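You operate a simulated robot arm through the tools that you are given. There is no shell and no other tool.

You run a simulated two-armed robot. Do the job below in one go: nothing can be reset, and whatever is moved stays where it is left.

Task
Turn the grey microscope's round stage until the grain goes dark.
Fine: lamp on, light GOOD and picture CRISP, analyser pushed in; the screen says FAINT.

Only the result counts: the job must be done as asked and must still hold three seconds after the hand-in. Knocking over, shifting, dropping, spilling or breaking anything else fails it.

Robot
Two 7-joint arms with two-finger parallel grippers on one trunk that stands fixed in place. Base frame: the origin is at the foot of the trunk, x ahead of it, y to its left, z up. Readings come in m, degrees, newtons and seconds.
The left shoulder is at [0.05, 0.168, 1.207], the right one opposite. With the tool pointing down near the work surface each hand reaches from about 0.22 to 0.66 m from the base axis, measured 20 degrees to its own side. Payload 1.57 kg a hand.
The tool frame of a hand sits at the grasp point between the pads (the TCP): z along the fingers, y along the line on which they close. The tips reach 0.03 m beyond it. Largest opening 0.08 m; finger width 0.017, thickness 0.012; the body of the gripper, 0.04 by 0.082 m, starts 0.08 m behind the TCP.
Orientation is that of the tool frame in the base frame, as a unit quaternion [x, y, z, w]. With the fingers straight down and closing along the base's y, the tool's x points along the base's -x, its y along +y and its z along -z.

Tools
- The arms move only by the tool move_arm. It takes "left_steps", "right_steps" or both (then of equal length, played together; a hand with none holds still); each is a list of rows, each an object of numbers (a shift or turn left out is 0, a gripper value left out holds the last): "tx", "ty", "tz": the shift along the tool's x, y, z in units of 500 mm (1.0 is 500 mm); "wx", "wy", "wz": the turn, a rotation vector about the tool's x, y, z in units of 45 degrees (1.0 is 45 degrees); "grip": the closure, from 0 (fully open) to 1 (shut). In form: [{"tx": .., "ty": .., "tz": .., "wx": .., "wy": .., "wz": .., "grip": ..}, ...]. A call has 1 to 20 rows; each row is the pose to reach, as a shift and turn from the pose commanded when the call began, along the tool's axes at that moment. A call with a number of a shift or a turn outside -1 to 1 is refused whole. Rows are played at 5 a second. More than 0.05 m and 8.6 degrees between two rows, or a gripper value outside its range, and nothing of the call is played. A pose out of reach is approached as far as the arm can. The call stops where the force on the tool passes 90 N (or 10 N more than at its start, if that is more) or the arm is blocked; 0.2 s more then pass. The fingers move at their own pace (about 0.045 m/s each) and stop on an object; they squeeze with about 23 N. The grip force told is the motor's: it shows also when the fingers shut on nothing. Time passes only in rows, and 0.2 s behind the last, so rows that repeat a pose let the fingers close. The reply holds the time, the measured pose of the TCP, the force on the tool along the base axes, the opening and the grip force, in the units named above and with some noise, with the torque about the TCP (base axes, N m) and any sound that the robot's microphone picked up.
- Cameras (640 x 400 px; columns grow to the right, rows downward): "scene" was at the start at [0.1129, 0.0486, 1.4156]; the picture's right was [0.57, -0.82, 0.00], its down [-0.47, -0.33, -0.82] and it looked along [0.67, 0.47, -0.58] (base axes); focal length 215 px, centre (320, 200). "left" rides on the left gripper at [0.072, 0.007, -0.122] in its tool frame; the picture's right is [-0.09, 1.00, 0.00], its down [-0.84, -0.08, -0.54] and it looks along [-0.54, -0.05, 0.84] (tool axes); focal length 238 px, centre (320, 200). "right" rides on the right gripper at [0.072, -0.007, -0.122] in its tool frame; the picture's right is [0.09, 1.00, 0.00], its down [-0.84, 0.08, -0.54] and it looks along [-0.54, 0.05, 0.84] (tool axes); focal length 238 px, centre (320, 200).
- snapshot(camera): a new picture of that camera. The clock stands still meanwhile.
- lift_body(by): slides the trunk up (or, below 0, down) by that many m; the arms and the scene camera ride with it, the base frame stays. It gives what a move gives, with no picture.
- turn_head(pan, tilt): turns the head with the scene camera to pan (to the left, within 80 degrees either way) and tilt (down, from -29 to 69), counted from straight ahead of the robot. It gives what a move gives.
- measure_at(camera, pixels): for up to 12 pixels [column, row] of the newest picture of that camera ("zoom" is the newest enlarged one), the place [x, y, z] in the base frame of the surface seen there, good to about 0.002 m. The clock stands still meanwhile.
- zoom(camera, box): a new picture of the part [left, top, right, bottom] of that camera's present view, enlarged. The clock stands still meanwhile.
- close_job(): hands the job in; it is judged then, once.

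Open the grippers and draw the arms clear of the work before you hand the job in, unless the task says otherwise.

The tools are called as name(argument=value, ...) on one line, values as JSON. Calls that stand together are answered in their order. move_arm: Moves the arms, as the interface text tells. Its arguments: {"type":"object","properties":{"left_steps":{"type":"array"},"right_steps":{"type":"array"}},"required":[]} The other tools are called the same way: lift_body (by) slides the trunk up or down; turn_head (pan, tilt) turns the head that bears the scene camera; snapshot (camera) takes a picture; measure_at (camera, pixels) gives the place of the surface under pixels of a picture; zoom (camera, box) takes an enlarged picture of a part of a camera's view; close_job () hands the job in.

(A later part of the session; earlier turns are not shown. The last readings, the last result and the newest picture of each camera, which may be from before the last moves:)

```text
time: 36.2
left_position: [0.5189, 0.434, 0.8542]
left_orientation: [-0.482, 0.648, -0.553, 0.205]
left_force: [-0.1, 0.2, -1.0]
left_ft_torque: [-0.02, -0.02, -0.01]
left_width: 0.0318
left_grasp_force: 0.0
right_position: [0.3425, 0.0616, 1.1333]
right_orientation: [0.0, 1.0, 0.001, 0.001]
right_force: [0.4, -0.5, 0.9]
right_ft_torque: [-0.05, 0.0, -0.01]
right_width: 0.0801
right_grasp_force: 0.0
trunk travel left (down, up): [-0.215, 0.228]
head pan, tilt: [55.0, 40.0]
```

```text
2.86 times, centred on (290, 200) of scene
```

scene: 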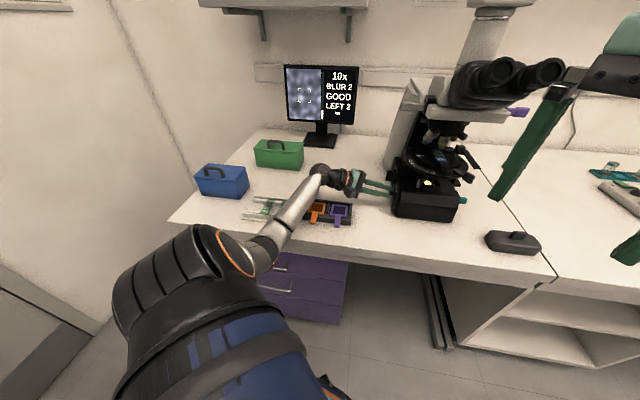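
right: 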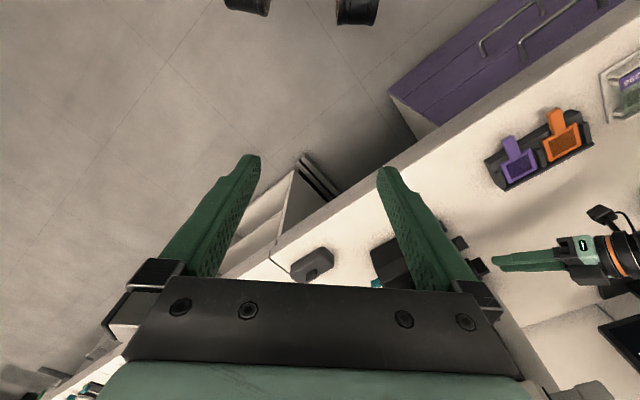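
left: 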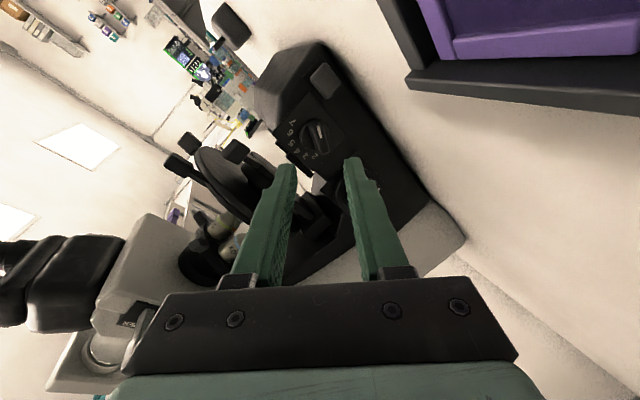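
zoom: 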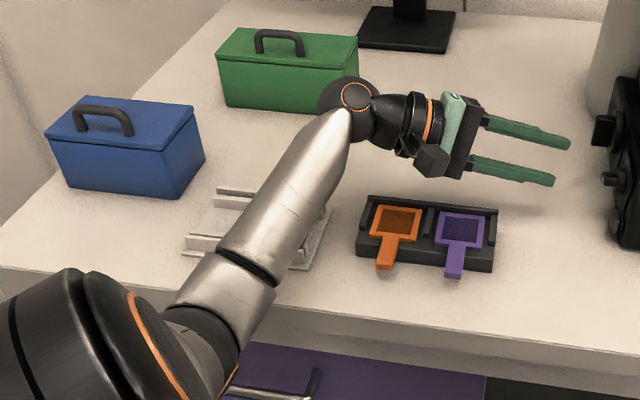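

The dial pointer now points at about 7 and the light reads GOOD. Next is focus: I'll slide along to the focus knob's stand-off while rolling the hand further so the camera comes up on top.

move_arm(left_steps=[{"tx": -0.025, "ty": -0.01, "tz": 0.004, "wz": -0.17}, {"tx": -0.05, "ty": -0.02, "tz": 0.008, "wz": -0.34}, {"tx": -0.075, "ty": -0.03, "tz": 0.012, "wz": -0.51}, {"tx": -0.1, "ty": -0.04, "tz": 0.016, "wz": -0.68}, {"tx": -0.125, "ty": -0.05, "tz": 0.02, "wz": -0.85}, {"tx": -0.148, "ty": -0.061, "tz": 0.024, "wz": -1.0}])

move_arm(left_steps=[{"wz": -0.16}, {"wz": -0.32}, {"wz": -0.48}, {"wz": -0.64}, {"wz": -0.8}])

snapshot(camera="left")

snapshot(camera="scene")

```text
time: 37.6
left_position: [0.575, 0.4904, 0.8576]
left_orientation: [0.694, -0.413, 0.589, 0.021]
left_force: [-0.2, -0.5, 1.0]
left_ft_torque: [-0.01, -0.01, -0.03]
left_width: 0.0321
left_grasp_force: 0.1
right_position: [0.3424, 0.0619, 1.1338]
right_orientation: [0.0, 1.0, 0.001, 0.0]
right_force: [0.7, -0.9, -0.1]
right_ft_torque: [-0.04, 0.02, 0.02]
right_width: 0.0801
right_grasp_force: 0.0
trunk travel left (down, up): [-0.215, 0.228]
head pan, tilt: [55.0, 40.0]
```

```text
time: 38.8
left_position: [0.5748, 0.49, 0.857]
left_orientation: [0.789, -0.178, 0.552, 0.202]
left_force: [0.4, -0.3, -0.3]
left_ft_torque: [-0.03, 0.0, -0.02]
left_width: 0.0318
left_grasp_force: 0.1
right_position: [0.3419, 0.0619, 1.1338]
right_orientation: [0.001, 1.0, 0.001, 0.001]
right_force: [-0.3, -0.3, -0.3]
right_ft_torque: [0.02, 0.03, 0.01]
right_width: 0.0799
right_grasp_force: 0.1
trunk travel left (down, up): [-0.215, 0.228]
head pan, tilt: [55.0, 40.0]
```

```text
taken
```

left: 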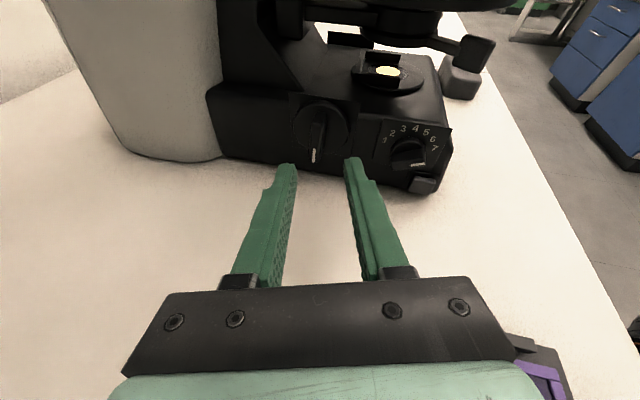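

```text
taken
```

scene: 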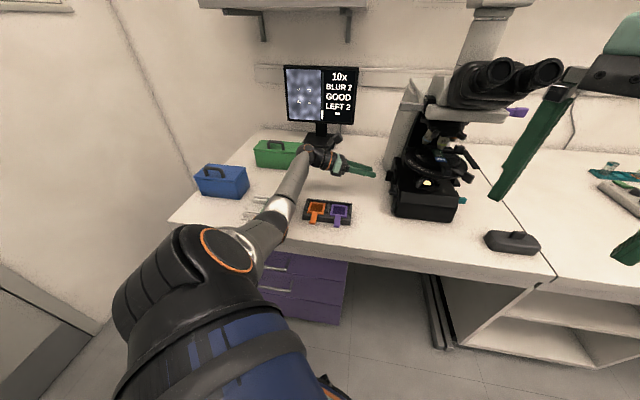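

The stand-off was reached and the camera sits on top, showing the focus bar at (317,130) between the fingers. I'll check the elbow/forearm height near the bench edge and measure the focus bar.

measure_at(camera="scene", pixels=[[260, 235], [270, 215], [285, 190], [300, 165], [245, 245], [262, 250], [280, 235], [250, 210], [290, 215], [230, 245], [275, 255], [310, 150]])

zoom(camera="scene", box=[180, 130, 400, 270])

zoom(camera="left", box=[260, 80, 400, 200])

measure_at(camera="zoom", pixels=[[240, 365], [245, 330], [258, 260], [262, 220], [222, 290], [290, 300], [280, 130], [190, 200], [380, 200]])

```text
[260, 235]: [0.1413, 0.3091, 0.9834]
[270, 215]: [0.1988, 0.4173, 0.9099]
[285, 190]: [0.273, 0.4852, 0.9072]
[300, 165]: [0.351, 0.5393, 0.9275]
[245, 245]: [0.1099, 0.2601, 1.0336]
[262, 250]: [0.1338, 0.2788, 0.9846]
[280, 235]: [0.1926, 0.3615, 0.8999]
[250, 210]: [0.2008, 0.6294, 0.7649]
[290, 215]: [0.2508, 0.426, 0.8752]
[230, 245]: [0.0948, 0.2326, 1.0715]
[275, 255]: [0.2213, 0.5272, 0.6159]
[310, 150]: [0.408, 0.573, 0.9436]
```

```text
2.86 times, centred on (290, 200) of scene
```

zoom: 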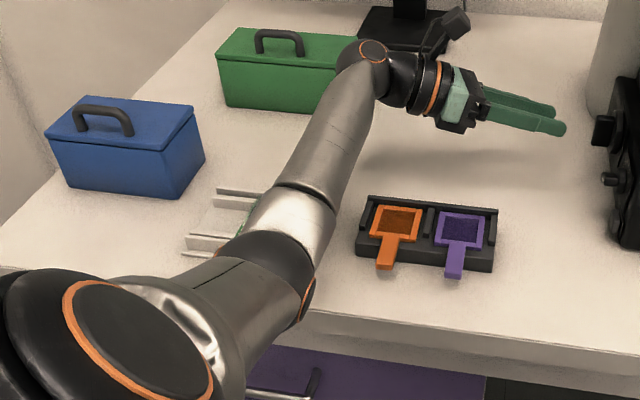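

```text
3.33 times, centred on (330, 140) of left
```

zoom: 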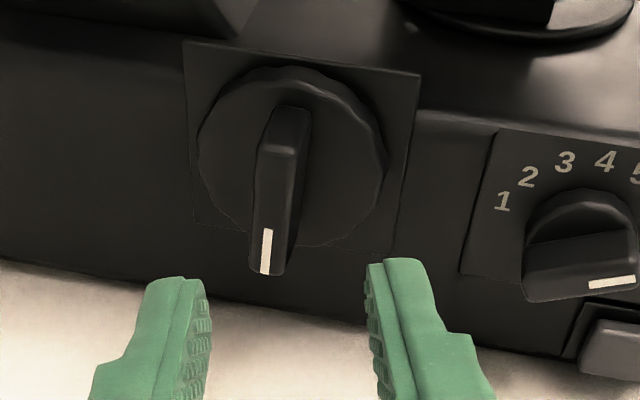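

```text
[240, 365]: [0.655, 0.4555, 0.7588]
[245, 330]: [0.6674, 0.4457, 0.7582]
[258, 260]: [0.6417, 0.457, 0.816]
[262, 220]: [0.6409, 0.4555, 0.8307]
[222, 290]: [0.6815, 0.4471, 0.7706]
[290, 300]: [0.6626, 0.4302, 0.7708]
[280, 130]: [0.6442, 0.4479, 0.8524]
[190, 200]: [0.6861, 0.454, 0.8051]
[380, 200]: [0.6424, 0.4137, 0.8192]
```

The forearm clears the bench by several cm. The bar leans slightly right at the top, so I'll roll +11° and advance half-way (3 cm) towards it.

move_arm(left_steps=[{"tx": 0.001, "ty": -0.002, "tz": 0.02, "wz": 0.08, "grip": 0.6}, {"tx": 0.001, "ty": -0.004, "tz": 0.04, "wz": 0.16}, {"tx": 0.002, "ty": -0.005, "tz": 0.06, "wz": 0.25}, {"tx": 0.002, "ty": -0.005, "tz": 0.06, "wz": 0.25}])

zoom(camera="left", box=[250, 90, 390, 200])

zoom(camera="scene", box=[320, 120, 460, 230])

```text
time: 39.8
left_position: [0.5997, 0.4778, 0.8479]
left_orientation: [0.767, -0.256, 0.57, 0.146]
left_force: [0.3, -0.3, 0.6]
left_ft_torque: [-0.04, 0.0, -0.01]
left_width: 0.032
left_grasp_force: 0.0
right_position: [0.3424, 0.0621, 1.1332]
right_orientation: [-0.001, 1.0, 0.001, 0.0]
right_force: [-0.7, 0.6, 0.1]
right_ft_torque: [0.0, 0.02, 0.03]
right_width: 0.0801
right_grasp_force: 0.1
trunk travel left (down, up): [-0.215, 0.228]
head pan, tilt: [55.0, 40.0]
```

```text
3.64 times, centred on (320, 145) of left
```

zoom: 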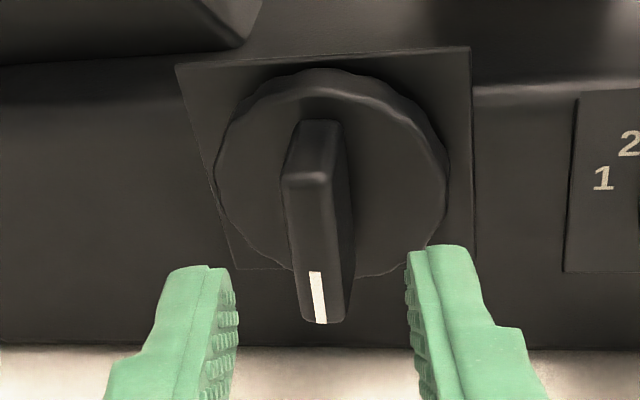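

```text
3.64 times, centred on (390, 175) of scene
```

zoom: 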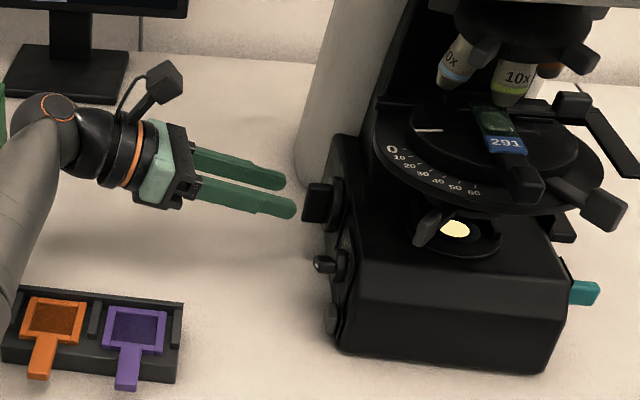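

Well aligned: bar at x≈318 between fingertips (235–410). I'll advance the last 2.8 cm.

move_arm(left_steps=[{"tz": 0.03}, {"tz": 0.048}, {"tz": 0.056}, {"tz": 0.056}])

zoom(camera="left", box=[250, 90, 390, 200])

zoom(camera="scene", box=[320, 120, 460, 230])

```text
time: 40.8
left_position: [0.6219, 0.4623, 0.8398]
left_orientation: [0.766, -0.257, 0.571, 0.149]
left_force: [-0.2, -0.1, -0.7]
left_ft_torque: [0.03, -0.01, 0.01]
left_width: 0.0321
left_grasp_force: 0.0
right_position: [0.3416, 0.0613, 1.1331]
right_orientation: [0.001, 1.0, 0.001, 0.0]
right_force: [0.0, 0.2, -1.1]
right_ft_torque: [0.0, 0.05, 0.03]
right_width: 0.0801
right_grasp_force: 0.0
trunk travel left (down, up): [-0.215, 0.228]
head pan, tilt: [55.0, 40.0]
```

```text
3.64 times, centred on (320, 145) of left
```

zoom: 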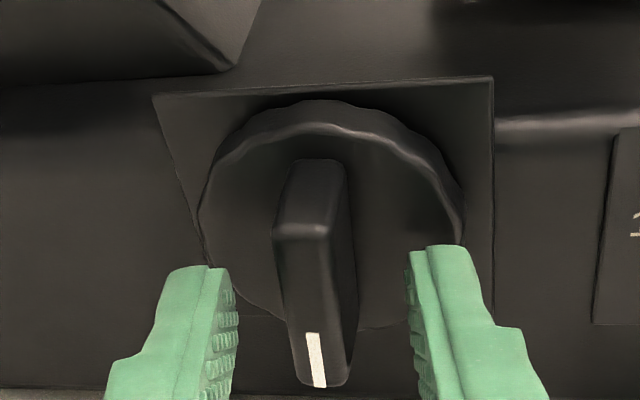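

```text
3.64 times, centred on (390, 175) of scene
```

zoom: 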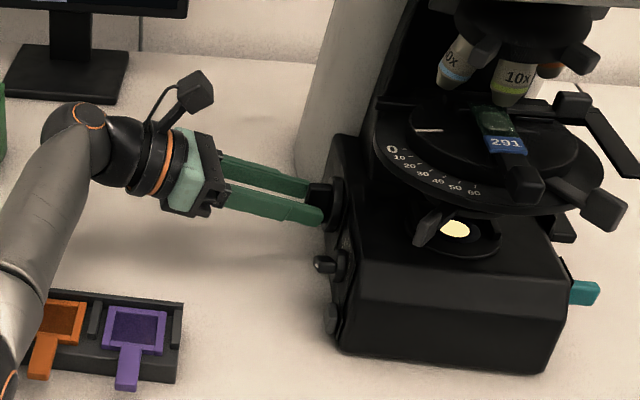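

The pose was reached with the fingers straddling the focus bar. I'll close on it.

move_arm(left_steps=[{"grip": 1}, {"grip": 1}, {"grip": 1}])

zoom(camera="left", box=[250, 90, 390, 200])

zoom(camera="scene", box=[270, 50, 370, 135])

```text
time: 41.6
left_position: [0.6219, 0.4635, 0.8406]
left_orientation: [0.766, -0.257, 0.571, 0.147]
left_force: [4.3, 3.1, 0.8]
left_ft_torque: [0.1, 0.02, -0.21]
left_width: 0.0132
left_grasp_force: 30.1
right_position: [0.342, 0.0618, 1.1337]
right_orientation: [0.0, 1.0, 0.0, 0.0]
right_force: [-0.3, 0.8, -0.3]
right_ft_torque: [-0.05, 0.01, 0.0]
right_width: 0.0801
right_grasp_force: 0.0
trunk travel left (down, up): [-0.215, 0.228]
head pan, tilt: [55.0, 40.0]
```

```text
3.64 times, centred on (320, 145) of left
```

zoom: 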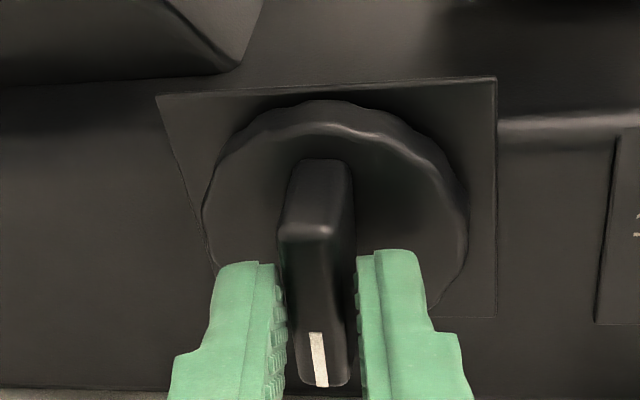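

```text
4.71 times, centred on (320, 92) of scene
```

zoom: 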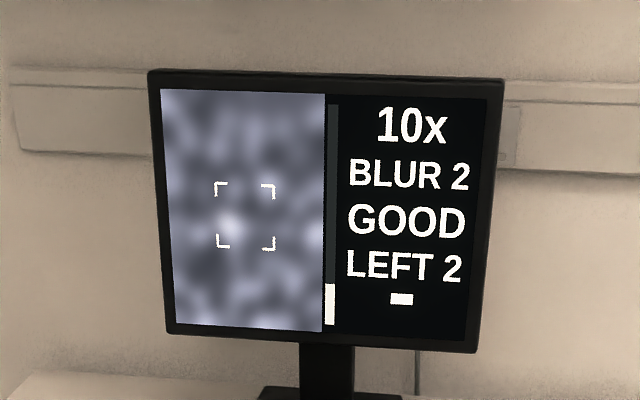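

Gripped at 13.2 mm. I'll turn the focus +20° (clockwise) and watch the sharpness bar and BLUR number.

move_arm(left_steps=[{"wz": 0.11, "grip": 1}, {"wz": 0.22}, {"wz": 0.33}, {"wz": 0.44}])

zoom(camera="scene", box=[270, 50, 370, 135])

```text
time: 42.6
left_position: [0.6224, 0.4637, 0.8392]
left_orientation: [0.711, -0.384, 0.588, 0.046]
left_force: [0.4, 6.7, 1.5]
left_ft_torque: [-0.22, -0.29, -0.41]
left_width: 0.0114
left_grasp_force: 29.4
right_position: [0.3421, 0.0618, 1.1331]
right_orientation: [0.001, 1.0, 0.001, 0.001]
right_force: [-0.4, 0.2, -0.2]
right_ft_torque: [0.03, 0.03, -0.02]
right_width: 0.0802
right_grasp_force: 0.0
trunk travel left (down, up): [-0.215, 0.228]
head pan, tilt: [55.0, 40.0]
```

```text
4.71 times, centred on (320, 92) of scene
```

zoom: 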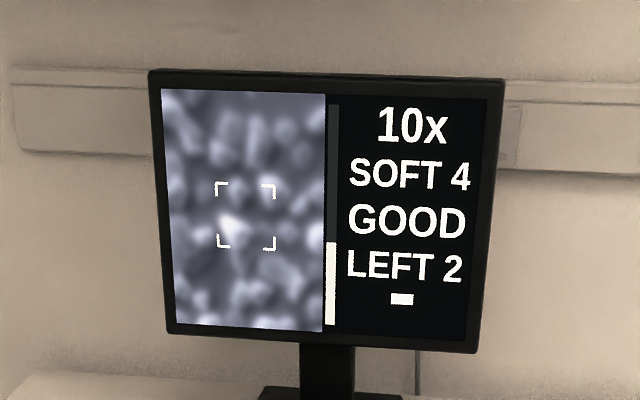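

Clockwise is right: the bar rose and it reads SOFT 4. I'll turn another +20°.

move_arm(left_steps=[{"wz": 0.11, "grip": 1}, {"wz": 0.22}, {"wz": 0.33}, {"wz": 0.44}])

zoom(camera="scene", box=[270, 50, 370, 135])

```text
time: 43.6
left_position: [0.6213, 0.4645, 0.8403]
left_orientation: [0.633, -0.502, 0.587, -0.057]
left_force: [5.3, 5.3, 2.3]
left_ft_torque: [0.15, 0.06, 0.9]
left_width: 0.0114
left_grasp_force: 28.8
right_position: [0.3428, 0.0634, 1.133]
right_orientation: [0.0, 1.0, 0.0, 0.0]
right_force: [-0.1, 0.5, 0.0]
right_ft_torque: [0.01, -0.01, -0.01]
right_width: 0.0799
right_grasp_force: 0.1
trunk travel left (down, up): [-0.215, 0.228]
head pan, tilt: [55.0, 40.0]
```

```text
4.71 times, centred on (320, 92) of scene
```

zoom: 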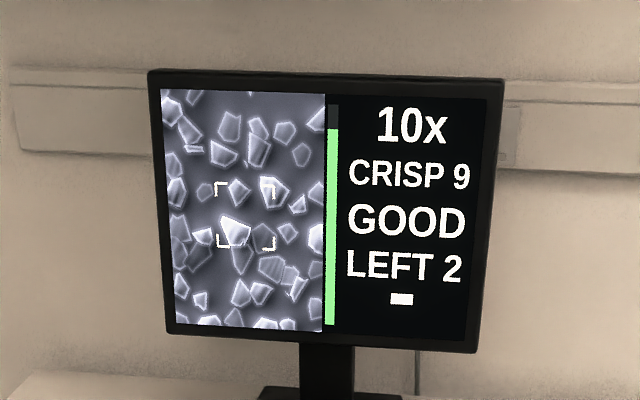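

The picture is CRISP 9 with a green bar. I'll release the focus knob gently, retreat 6 cm and check that it stays.

move_arm(left_steps=[{"grip": 0.6}, {"grip": 0.6}, {"tz": -0.04, "grip": 0.6}, {"tz": -0.08}, {"tz": -0.12}])

zoom(camera="scene", box=[270, 50, 370, 135])

snapshot(camera="scene")

snapshot(camera="left")

```text
time: 44.8
left_position: [0.573, 0.4938, 0.8573]
left_orientation: [0.634, -0.5, 0.587, -0.055]
left_force: [-0.1, 0.5, -0.1]
left_ft_torque: [0.04, 0.04, 0.01]
left_width: 0.0321
left_grasp_force: 0.1
right_position: [0.3418, 0.0623, 1.1334]
right_orientation: [0.001, 1.0, 0.001, 0.001]
right_force: [0.2, 0.8, -0.7]
right_ft_torque: [0.01, 0.0, 0.03]
right_width: 0.0799
right_grasp_force: 0.0
trunk travel left (down, up): [-0.215, 0.228]
head pan, tilt: [55.0, 40.0]
```

```text
4.71 times, centred on (320, 92) of scene
```

zoom: 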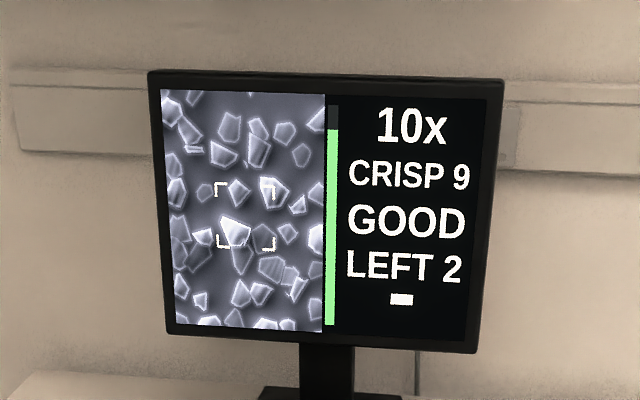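

```text
taken
```

scene: 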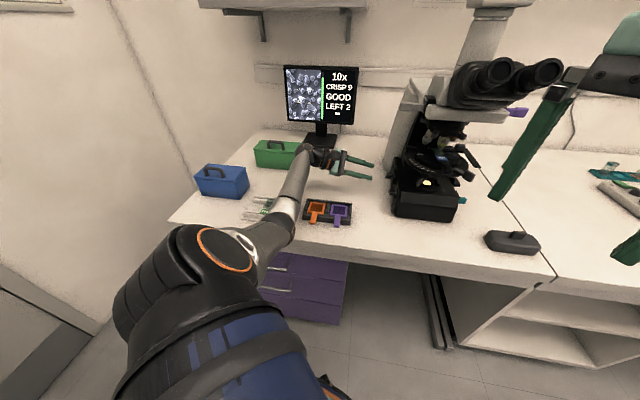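

```text
taken
```

left: 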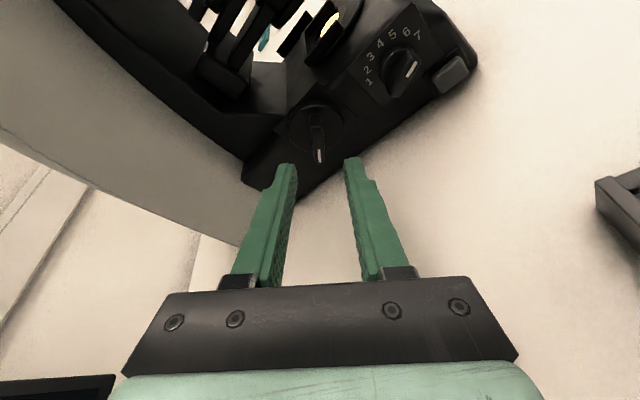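

Focus holds at CRISP 9. Now the analyser: I'll zoom in on the microscope head's left side (grey knob with a label) and right side (purple tab).

zoom(camera="scene", box=[390, 60, 470, 130])

zoom(camera="scene", box=[460, 80, 550, 140])

zoom(camera="scene", box=[390, 120, 490, 220])

```text
5.71 times, centred on (430, 95) of scene
```

zoom: 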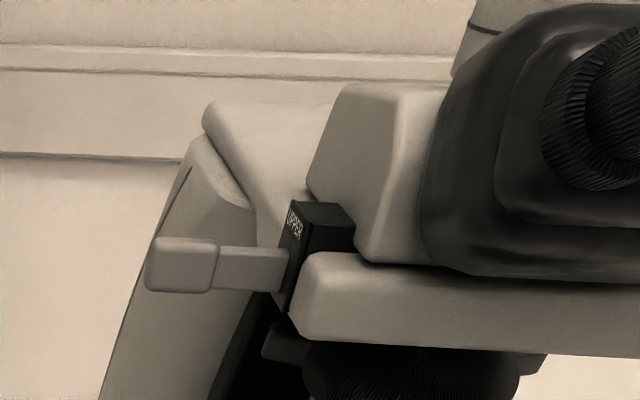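

```text
6.67 times, centred on (505, 110) of scene
```

zoom: 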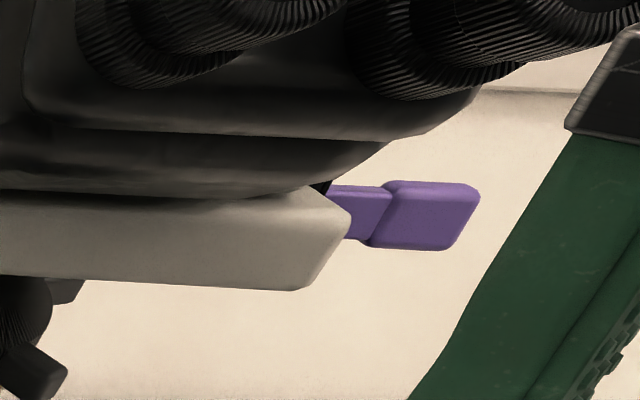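

```text
4.00 times, centred on (440, 170) of scene
```

zoom: 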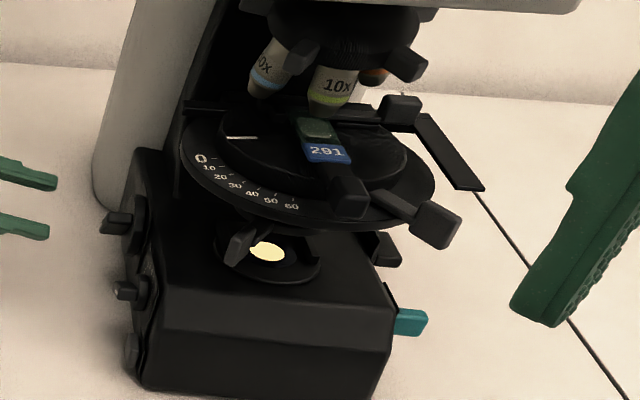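

The left grey slider has a dark block with a label ending in "…PER"; I need a closer look at it. I'll lift the left hand up and back so its camera (on top) views the head's left side.

move_arm(left_steps=[{"tx": 0.055, "ty": -0.03, "tz": -0.055, "wz": -0.14, "grip": 1}, {"tx": 0.11, "ty": -0.06, "tz": -0.105, "wz": -0.28}, {"tx": 0.165, "ty": -0.09, "tz": -0.155, "wz": -0.42}, {"tx": 0.222, "ty": -0.12, "tz": -0.205, "wz": -0.57}, {"tx": 0.28, "ty": -0.15, "tz": -0.255, "wz": -0.72}, {"tx": 0.338, "ty": -0.182, "tz": -0.306, "wz": -0.87}])

snapshot(camera="left")

snapshot(camera="scene")

```text
time: 46.2
left_position: [0.4723, 0.5007, 1.0823]
left_orientation: [0.765, -0.258, 0.571, 0.145]
left_force: [0.0, -0.1, -0.5]
left_ft_torque: [0.0, -0.01, 0.01]
left_width: 0.0004
left_grasp_force: 21.3
right_position: [0.3418, 0.0626, 1.1335]
right_orientation: [0.0, 1.0, 0.001, 0.0]
right_force: [-0.5, 0.4, 0.3]
right_ft_torque: [0.0, -0.01, -0.02]
right_width: 0.0799
right_grasp_force: 0.1
trunk travel left (down, up): [-0.215, 0.228]
head pan, tilt: [55.0, 40.0]
```

```text
taken
```

left: 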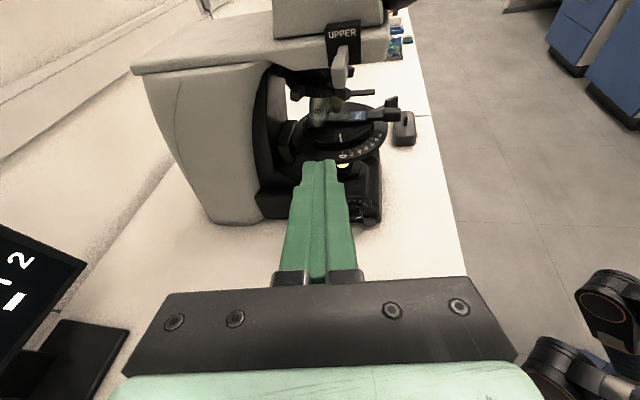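

```text
taken
```

scene: 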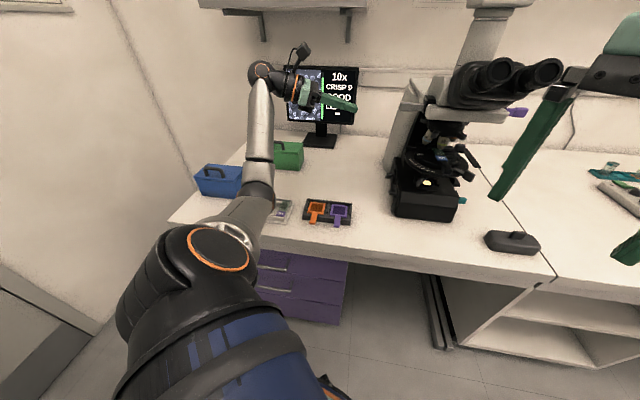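

The label on the left block reads "UPPER" (upper polar = analyser). Let me zoom on it, and also use the right hand's camera to read any label by the purple and teal tabs on the other side.

zoom(camera="left", box=[270, 0, 430, 130])

measure_at(camera="zoom", pixels=[[290, 245], [280, 300], [300, 215], [270, 260], [310, 260], [290, 130], [240, 150], [350, 150], [300, 180], [285, 330], [280, 275], [295, 200]])

snapshot(camera="right")

```text
3.08 times, centred on (350, 65) of left
```

zoom: 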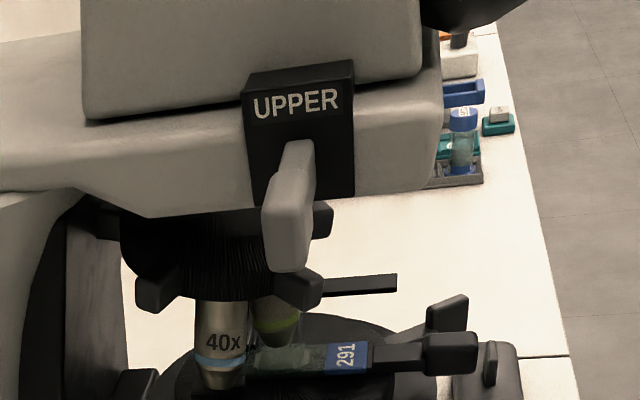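

```text
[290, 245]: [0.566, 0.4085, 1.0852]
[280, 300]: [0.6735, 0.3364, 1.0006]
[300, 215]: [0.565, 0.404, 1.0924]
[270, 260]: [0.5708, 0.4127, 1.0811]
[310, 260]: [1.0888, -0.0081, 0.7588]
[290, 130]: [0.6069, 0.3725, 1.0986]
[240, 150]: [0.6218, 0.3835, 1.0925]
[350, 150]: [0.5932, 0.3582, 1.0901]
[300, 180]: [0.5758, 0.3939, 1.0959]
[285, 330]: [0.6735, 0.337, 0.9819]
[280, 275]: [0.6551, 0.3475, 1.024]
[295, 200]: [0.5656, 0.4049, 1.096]
```

```text
taken
```

right: 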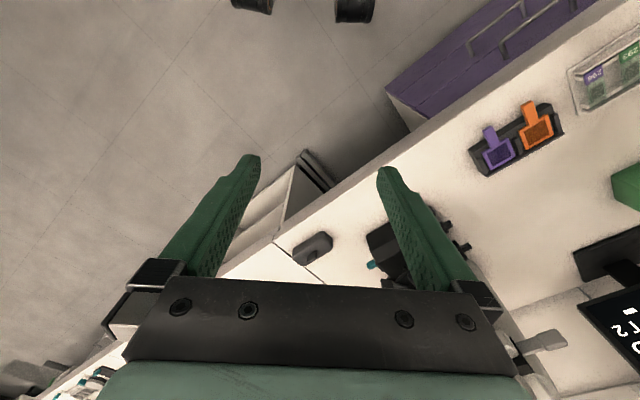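

The UPPER slider's knob face is at [0.566,0.407,1.088], sticking out ~5.5 cm from its block. I'll bring the closed fingertips 1.5 cm in front of it.

move_arm(left_steps=[{"tx": 0.028, "ty": 0.015, "tz": 0.05, "grip": 1}, {"tx": 0.056, "ty": 0.031, "tz": 0.1}, {"tx": 0.083, "ty": 0.046, "tz": 0.15}, {"tx": 0.083, "ty": 0.046, "tz": 0.15}])

snapshot(camera="left")

zoom(camera="scene", box=[350, 60, 470, 160])

```text
time: 47.2
left_position: [0.5292, 0.4327, 1.0965]
left_orientation: [0.765, -0.259, 0.572, 0.146]
left_force: [-0.1, -0.6, 0.3]
left_ft_torque: [-0.01, -0.02, 0.04]
left_width: 0.0
left_grasp_force: 21.0
right_position: [0.3416, 0.0607, 1.1334]
right_orientation: [0.0, 1.0, 0.001, 0.0]
right_force: [-0.1, 1.0, 0.1]
right_ft_torque: [0.0, -0.05, -0.03]
right_width: 0.08
right_grasp_force: 0.1
trunk travel left (down, up): [-0.215, 0.228]
head pan, tilt: [55.0, 40.0]
```

```text
taken
```

left: 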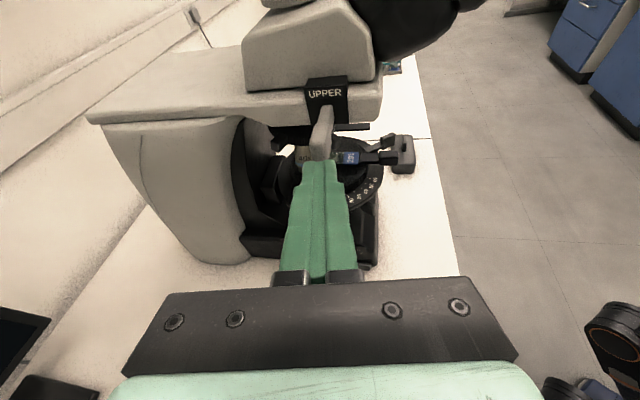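

```text
4.00 times, centred on (410, 110) of scene
```

zoom: 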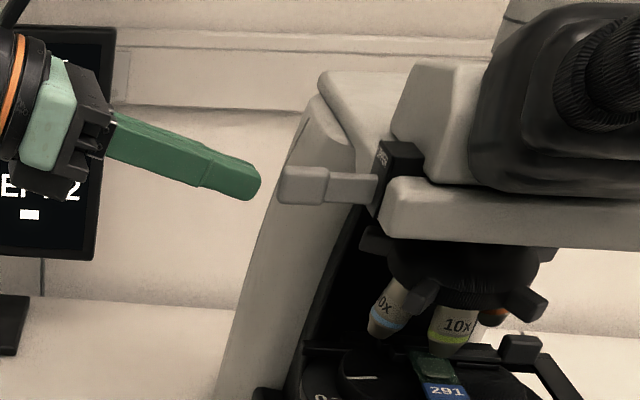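

Fingertip and knob are lined up in the zoom ((245,185) vs (300,185)). I'll push in along the slider axis in small steps.

move_arm(left_steps=[{"tx": 0.0063, "ty": 0.0037, "tz": 0.0186, "grip": 1}, {"tx": 0.01, "ty": 0.0059, "tz": 0.0298}, {"tx": 0.0138, "ty": 0.0081, "tz": 0.0409}, {"tx": 0.0176, "ty": 0.0104, "tz": 0.0521}])

zoom(camera="scene", box=[350, 60, 470, 160])

zoom(camera="scene", box=[270, 50, 370, 135])

```text
time: 48.2
left_position: [0.5477, 0.4127, 1.0961]
left_orientation: [0.765, -0.26, 0.572, 0.146]
left_force: [0.3, 1.2, 0.4]
left_ft_torque: [0.0, 0.02, -0.02]
left_width: 0.0001
left_grasp_force: 20.7
right_position: [0.3422, 0.0621, 1.1338]
right_orientation: [0.0, 1.0, 0.001, 0.002]
right_force: [-0.9, -0.5, 0.7]
right_ft_torque: [0.05, 0.0, 0.02]
right_width: 0.0804
right_grasp_force: 0.0
trunk travel left (down, up): [-0.215, 0.228]
head pan, tilt: [55.0, 40.0]
```

```text
4.00 times, centred on (410, 110) of scene
```

zoom: 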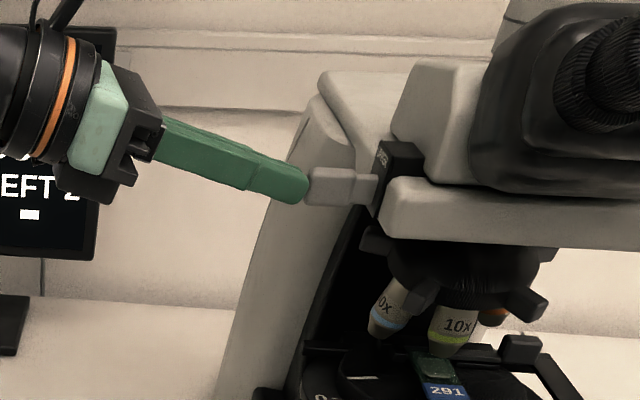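

```text
4.71 times, centred on (320, 92) of scene
```

zoom: 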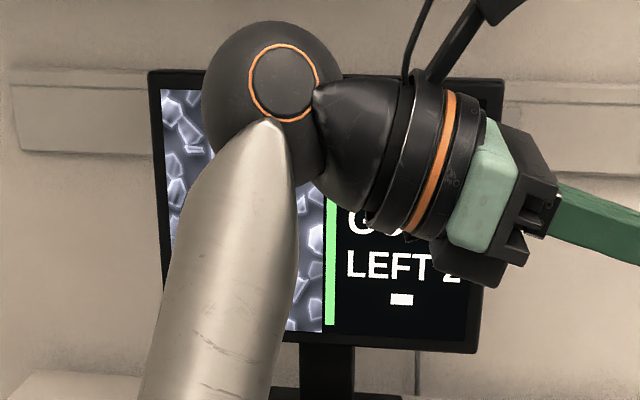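

The knob moved in; about 1 cm of shaft remains. I'll push on in 3 mm steps until it seats.

move_arm(left_steps=[{"tx": 0.0025, "ty": 0.0015, "tz": 0.0074, "grip": 1}, {"tx": 0.005, "ty": 0.003, "tz": 0.0149}, {"tx": 0.0075, "ty": 0.0044, "tz": 0.0223}])

zoom(camera="scene", box=[350, 60, 470, 160])

```text
time: 49.0
left_position: [0.5542, 0.407, 1.0967]
left_orientation: [0.765, -0.26, 0.57, 0.146]
left_force: [-11.7, 6.2, -2.6]
left_ft_torque: [0.07, 0.08, -0.07]
left_width: 0.0001
left_grasp_force: 21.3
right_position: [0.3418, 0.0628, 1.1342]
right_orientation: [0.0, 1.0, 0.001, 0.001]
right_force: [-0.8, 0.3, -0.2]
right_ft_torque: [-0.03, 0.0, 0.01]
right_width: 0.0802
right_grasp_force: 0.1
trunk travel left (down, up): [-0.215, 0.228]
head pan, tilt: [55.0, 40.0]
```

```text
4.00 times, centred on (410, 110) of scene
```

zoom: 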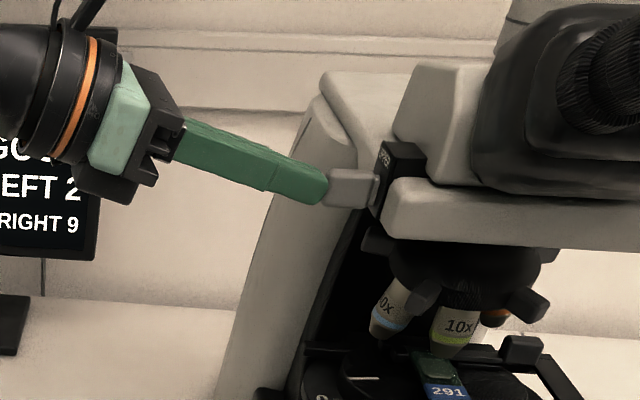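

The last line now shows "…RIGHT 9" (BRIGHT 9) and the slider resists: it's in. I'll back off along the same axis and view the whole screen.

move_arm(left_steps=[{"tx": -0.019, "ty": -0.011, "tz": -0.056, "grip": 1}, {"tx": -0.038, "ty": -0.022, "tz": -0.112}, {"tx": -0.057, "ty": -0.033, "tz": -0.168}, {"tx": -0.076, "ty": -0.044, "tz": -0.224}])

zoom(camera="scene", box=[350, 60, 470, 160])

zoom(camera="scene", box=[270, 50, 370, 135])

```text
time: 50.0
left_position: [0.4705, 0.4912, 1.0971]
left_orientation: [0.765, -0.26, 0.571, 0.145]
left_force: [0.1, 0.8, 0.0]
left_ft_torque: [0.0, 0.01, 0.0]
left_width: 0.0
left_grasp_force: 21.3
right_position: [0.3413, 0.0619, 1.1339]
right_orientation: [-0.001, 1.0, 0.001, 0.001]
right_force: [0.7, -0.3, 0.3]
right_ft_torque: [-0.01, 0.01, -0.03]
right_width: 0.0799
right_grasp_force: 0.0
trunk travel left (down, up): [-0.215, 0.228]
head pan, tilt: [55.0, 40.0]
```

```text
4.00 times, centred on (410, 110) of scene
```

zoom: 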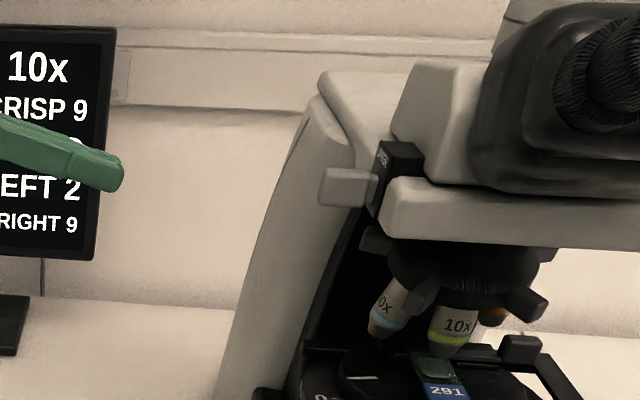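

```text
4.71 times, centred on (320, 92) of scene
```

zoom: 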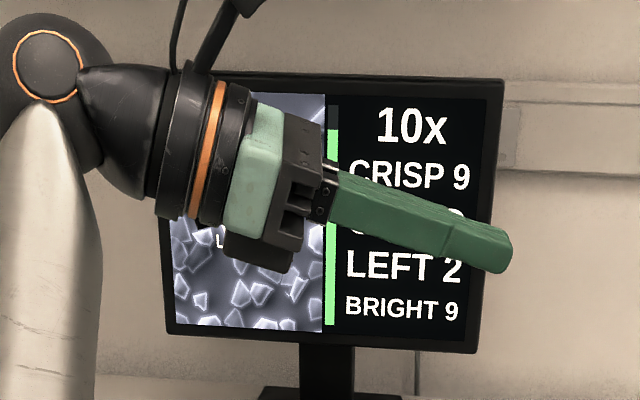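

BRIGHT 9 with CRISP 9 — analyser is in. Now for the stage: I'll zoom on it from the left hand's camera to identify its turning handle.

snapshot(camera="left")

zoom(camera="left", box=[250, 70, 430, 230])

zoom(camera="scene", box=[420, 130, 490, 190])

```text
taken
```

left: 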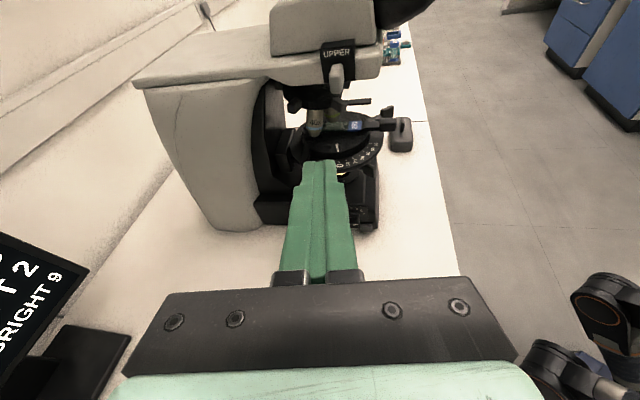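

```text
2.50 times, centred on (340, 150) of left
```

zoom: 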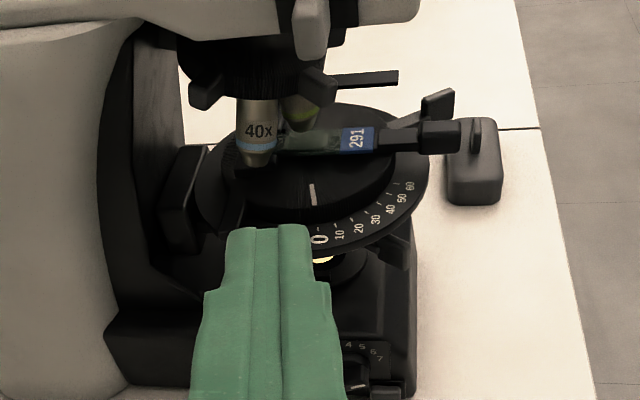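

```text
6.67 times, centred on (455, 160) of scene
```

zoom: 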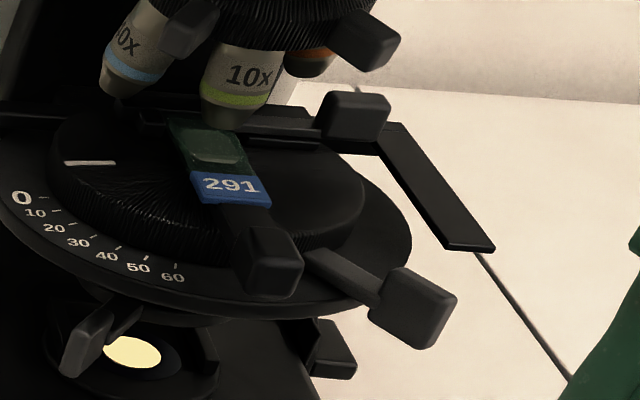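

I'll magnify the two handle candidates (A at the slide end, B beside it) to see what each is attached to.

zoom(camera="scene", box=[435, 145, 475, 180])

zoom(camera="left", box=[320, 95, 420, 165])

measure_at(camera="zoom", pixels=[[230, 195], [330, 195], [380, 190], [425, 200], [470, 195], [520, 195], [370, 145], [420, 150], [480, 110], [205, 315], [240, 345], [430, 300]])

```text
11.43 times, centred on (455, 162) of scene
```

zoom: 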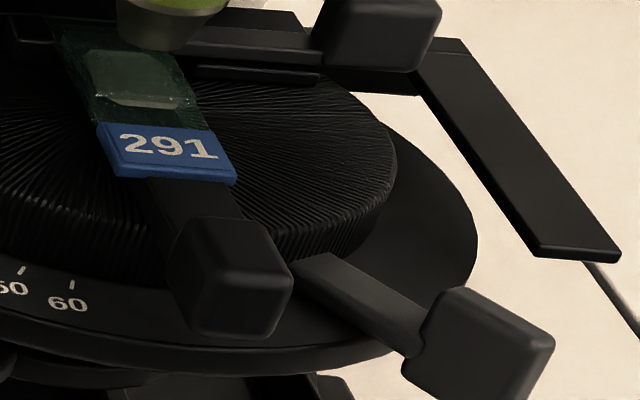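

```text
5.71 times, centred on (370, 130) of left
```

zoom: 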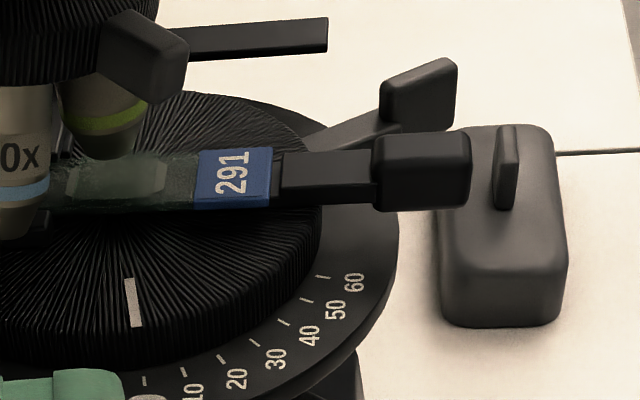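

```text
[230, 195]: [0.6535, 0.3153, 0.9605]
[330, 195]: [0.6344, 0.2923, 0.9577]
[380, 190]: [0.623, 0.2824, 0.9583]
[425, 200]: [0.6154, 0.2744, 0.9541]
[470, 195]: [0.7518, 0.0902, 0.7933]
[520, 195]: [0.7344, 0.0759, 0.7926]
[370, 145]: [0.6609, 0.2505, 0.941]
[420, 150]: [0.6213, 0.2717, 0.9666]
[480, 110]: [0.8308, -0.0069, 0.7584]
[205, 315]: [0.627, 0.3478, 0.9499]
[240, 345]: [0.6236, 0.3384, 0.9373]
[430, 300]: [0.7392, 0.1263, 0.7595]
```

Handle B's arm is radial and comes off the disc's rim at [0.661,0.250,0.941], handle at [0.658,0.228,0.94]; A is fixed to the slide's end, so B is the one to push. I'll measure eyepieces, plate edge and B more closely before bringing the left hand to the front.

measure_at(camera="scene", pixels=[[495, 75], [540, 70], [500, 95], [475, 105], [450, 168], [466, 178], [470, 172], [462, 160], [449, 170], [460, 185], [440, 182], [478, 165]])

zoom(camera="scene", box=[380, 40, 580, 220])

move_arm(right_steps=[{"ty": -0.08}, {"ty": -0.16}, {"ty": -0.24}, {"ty": -0.32}, {"ty": -0.38}])

```text
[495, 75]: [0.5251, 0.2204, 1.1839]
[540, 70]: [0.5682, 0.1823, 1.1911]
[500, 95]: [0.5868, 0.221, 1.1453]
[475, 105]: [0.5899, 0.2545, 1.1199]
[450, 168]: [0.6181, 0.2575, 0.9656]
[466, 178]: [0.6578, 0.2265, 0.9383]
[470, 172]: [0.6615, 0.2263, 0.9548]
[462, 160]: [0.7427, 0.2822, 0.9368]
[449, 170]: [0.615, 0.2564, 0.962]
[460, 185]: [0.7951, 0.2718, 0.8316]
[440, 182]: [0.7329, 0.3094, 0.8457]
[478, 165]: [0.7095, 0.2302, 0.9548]
```

```text
2.22 times, centred on (480, 130) of scene
```

zoom: 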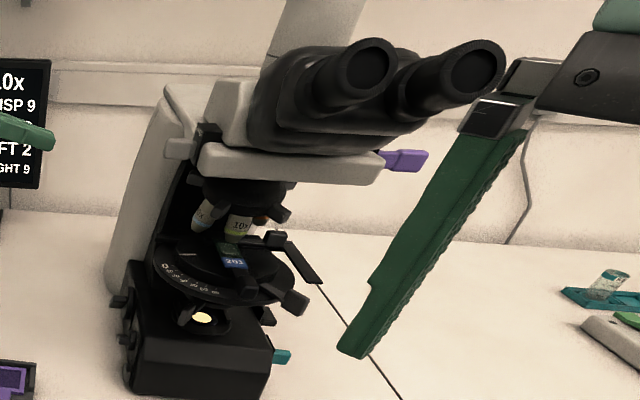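

```text
time: 51.2
left_position: [0.4708, 0.4915, 1.097]
left_orientation: [0.765, -0.26, 0.571, 0.146]
left_force: [0.6, 0.3, 0.1]
left_ft_torque: [0.01, 0.01, -0.02]
left_width: 0.0
left_grasp_force: 20.9
right_position: [0.3418, -0.1288, 1.1301]
right_orientation: [0.0, 1.0, 0.001, 0.001]
right_force: [-0.1, 0.1, 0.4]
right_ft_torque: [0.0, -0.01, 0.03]
right_width: 0.0798
right_grasp_force: 0.3
trunk travel left (down, up): [-0.215, 0.228]
head pan, tilt: [55.0, 40.0]
```

The right hand is out of the way. There is also a thin L-shaped plate near [0.71,0.23,0.955]–[0.736,0.257,0.952] that B might run into; I'll look closely at what it's attached to.

zoom(camera="scene", box=[450, 130, 500, 180])

measure_at(camera="zoom", pixels=[[160, 165], [200, 110], [260, 150], [300, 210], [350, 280], [395, 340], [330, 350], [150, 100], [60, 155], [230, 250], [180, 400], [120, 330]])

zoom(camera="left", box=[300, 80, 380, 140])

```text
8.00 times, centred on (475, 155) of scene
```

zoom: 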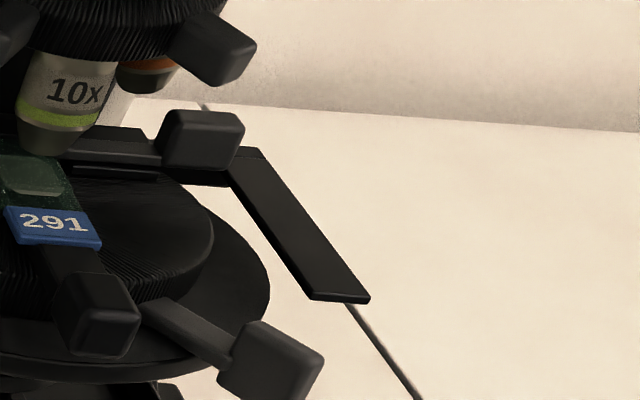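

```text
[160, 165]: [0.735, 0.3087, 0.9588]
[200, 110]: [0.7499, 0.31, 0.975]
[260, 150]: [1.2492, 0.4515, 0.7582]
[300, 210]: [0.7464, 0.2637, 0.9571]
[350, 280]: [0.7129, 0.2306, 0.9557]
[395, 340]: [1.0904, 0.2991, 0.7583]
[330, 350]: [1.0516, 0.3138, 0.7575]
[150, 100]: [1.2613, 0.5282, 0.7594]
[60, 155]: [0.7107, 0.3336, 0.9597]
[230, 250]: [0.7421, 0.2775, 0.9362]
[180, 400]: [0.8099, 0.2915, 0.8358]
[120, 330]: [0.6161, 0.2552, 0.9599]
```

```text
6.67 times, centred on (340, 110) of left
```

zoom: 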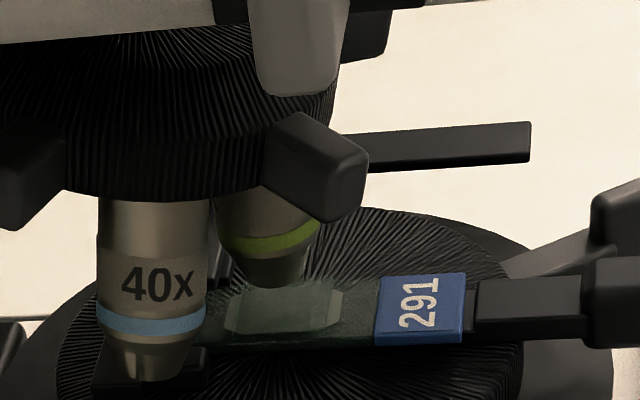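

B's arc may pass near the L-shaped plate, so I'll test with a small nudge first. I'll bring the left hand back toward the robot and start yawing it to the left so it can enter from the microscope's front.

move_arm(left_steps=[{"tx": -0.009, "ty": 0.078, "tz": 0.002, "wx": 0.168, "wy": -0.013, "wz": -0.054, "grip": 1}, {"tx": -0.018, "ty": 0.157, "tz": 0.005, "wx": 0.337, "wy": -0.026, "wz": -0.108}, {"tx": -0.026, "ty": 0.235, "tz": 0.007, "wx": 0.506, "wy": -0.039, "wz": -0.162}, {"tx": -0.035, "ty": 0.314, "tz": 0.009, "wx": 0.674, "wy": -0.052, "wz": -0.216}, {"tx": -0.044, "ty": 0.392, "tz": 0.012, "wx": 0.843, "wy": -0.065, "wz": -0.27}])

snapshot(camera="scene")

snapshot(camera="left")

```text
time: 52.4
left_position: [0.4172, 0.3689, 1.0609]
left_orientation: [0.808, 0.018, 0.586, -0.059]
left_force: [0.2, -0.9, 0.2]
left_ft_torque: [-0.02, 0.04, -0.04]
left_width: 0.0002
left_grasp_force: 21.4
left hand out of reach, approached as far as the arm can: row 4, 5
right_position: [0.3409, -0.1287, 1.1327]
right_orientation: [0.0, 1.0, 0.001, 0.0]
right_force: [0.0, 0.5, -0.3]
right_ft_torque: [-0.01, 0.0, 0.01]
right_width: 0.0797
right_grasp_force: 0.1
trunk travel left (down, up): [-0.215, 0.228]
head pan, tilt: [55.0, 40.0]
```

```text
taken
```

scene: 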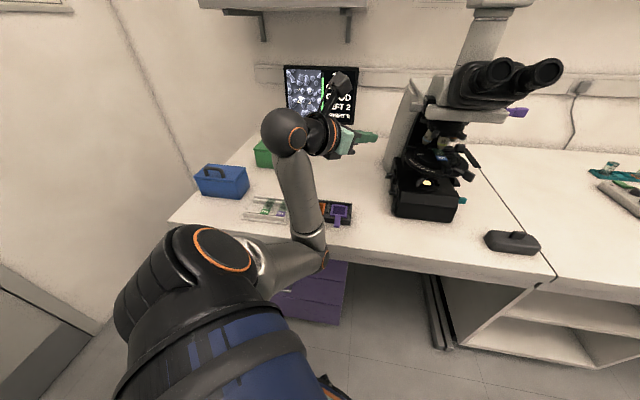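

```text
taken
```

left: 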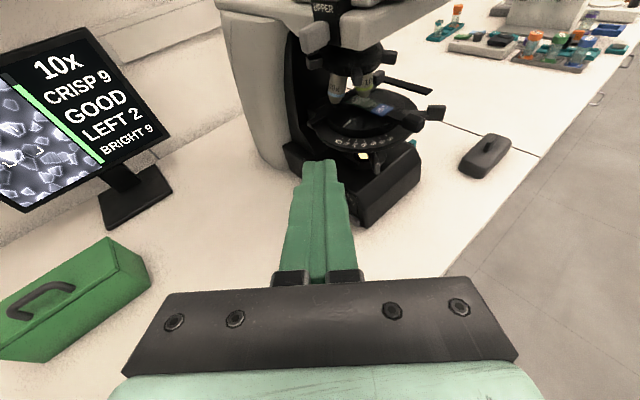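

The elbow has swung to the right, near (310,245), close to the rack in the picture; I'll measure its height before doing anything else.

measure_at(camera="scene", pixels=[[310, 240], [325, 258], [300, 255], [312, 225], [300, 190], [290, 160], [283, 130], [340, 215], [318, 205], [270, 265], [330, 235], [345, 225]])

zoom(camera="scene", box=[220, 110, 400, 300])

```text
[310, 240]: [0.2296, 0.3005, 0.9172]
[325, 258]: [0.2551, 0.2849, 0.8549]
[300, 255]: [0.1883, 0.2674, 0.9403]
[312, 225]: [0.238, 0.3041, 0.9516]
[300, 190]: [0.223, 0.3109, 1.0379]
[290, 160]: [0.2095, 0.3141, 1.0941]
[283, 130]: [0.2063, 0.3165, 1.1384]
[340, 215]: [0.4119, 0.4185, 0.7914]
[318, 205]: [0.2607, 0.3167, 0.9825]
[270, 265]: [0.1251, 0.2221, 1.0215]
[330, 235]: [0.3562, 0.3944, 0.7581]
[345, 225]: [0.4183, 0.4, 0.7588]
```

```text
2.11 times, centred on (310, 205) of scene
```

zoom: 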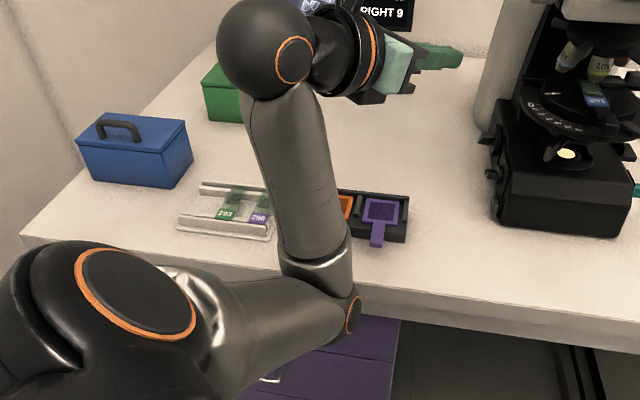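

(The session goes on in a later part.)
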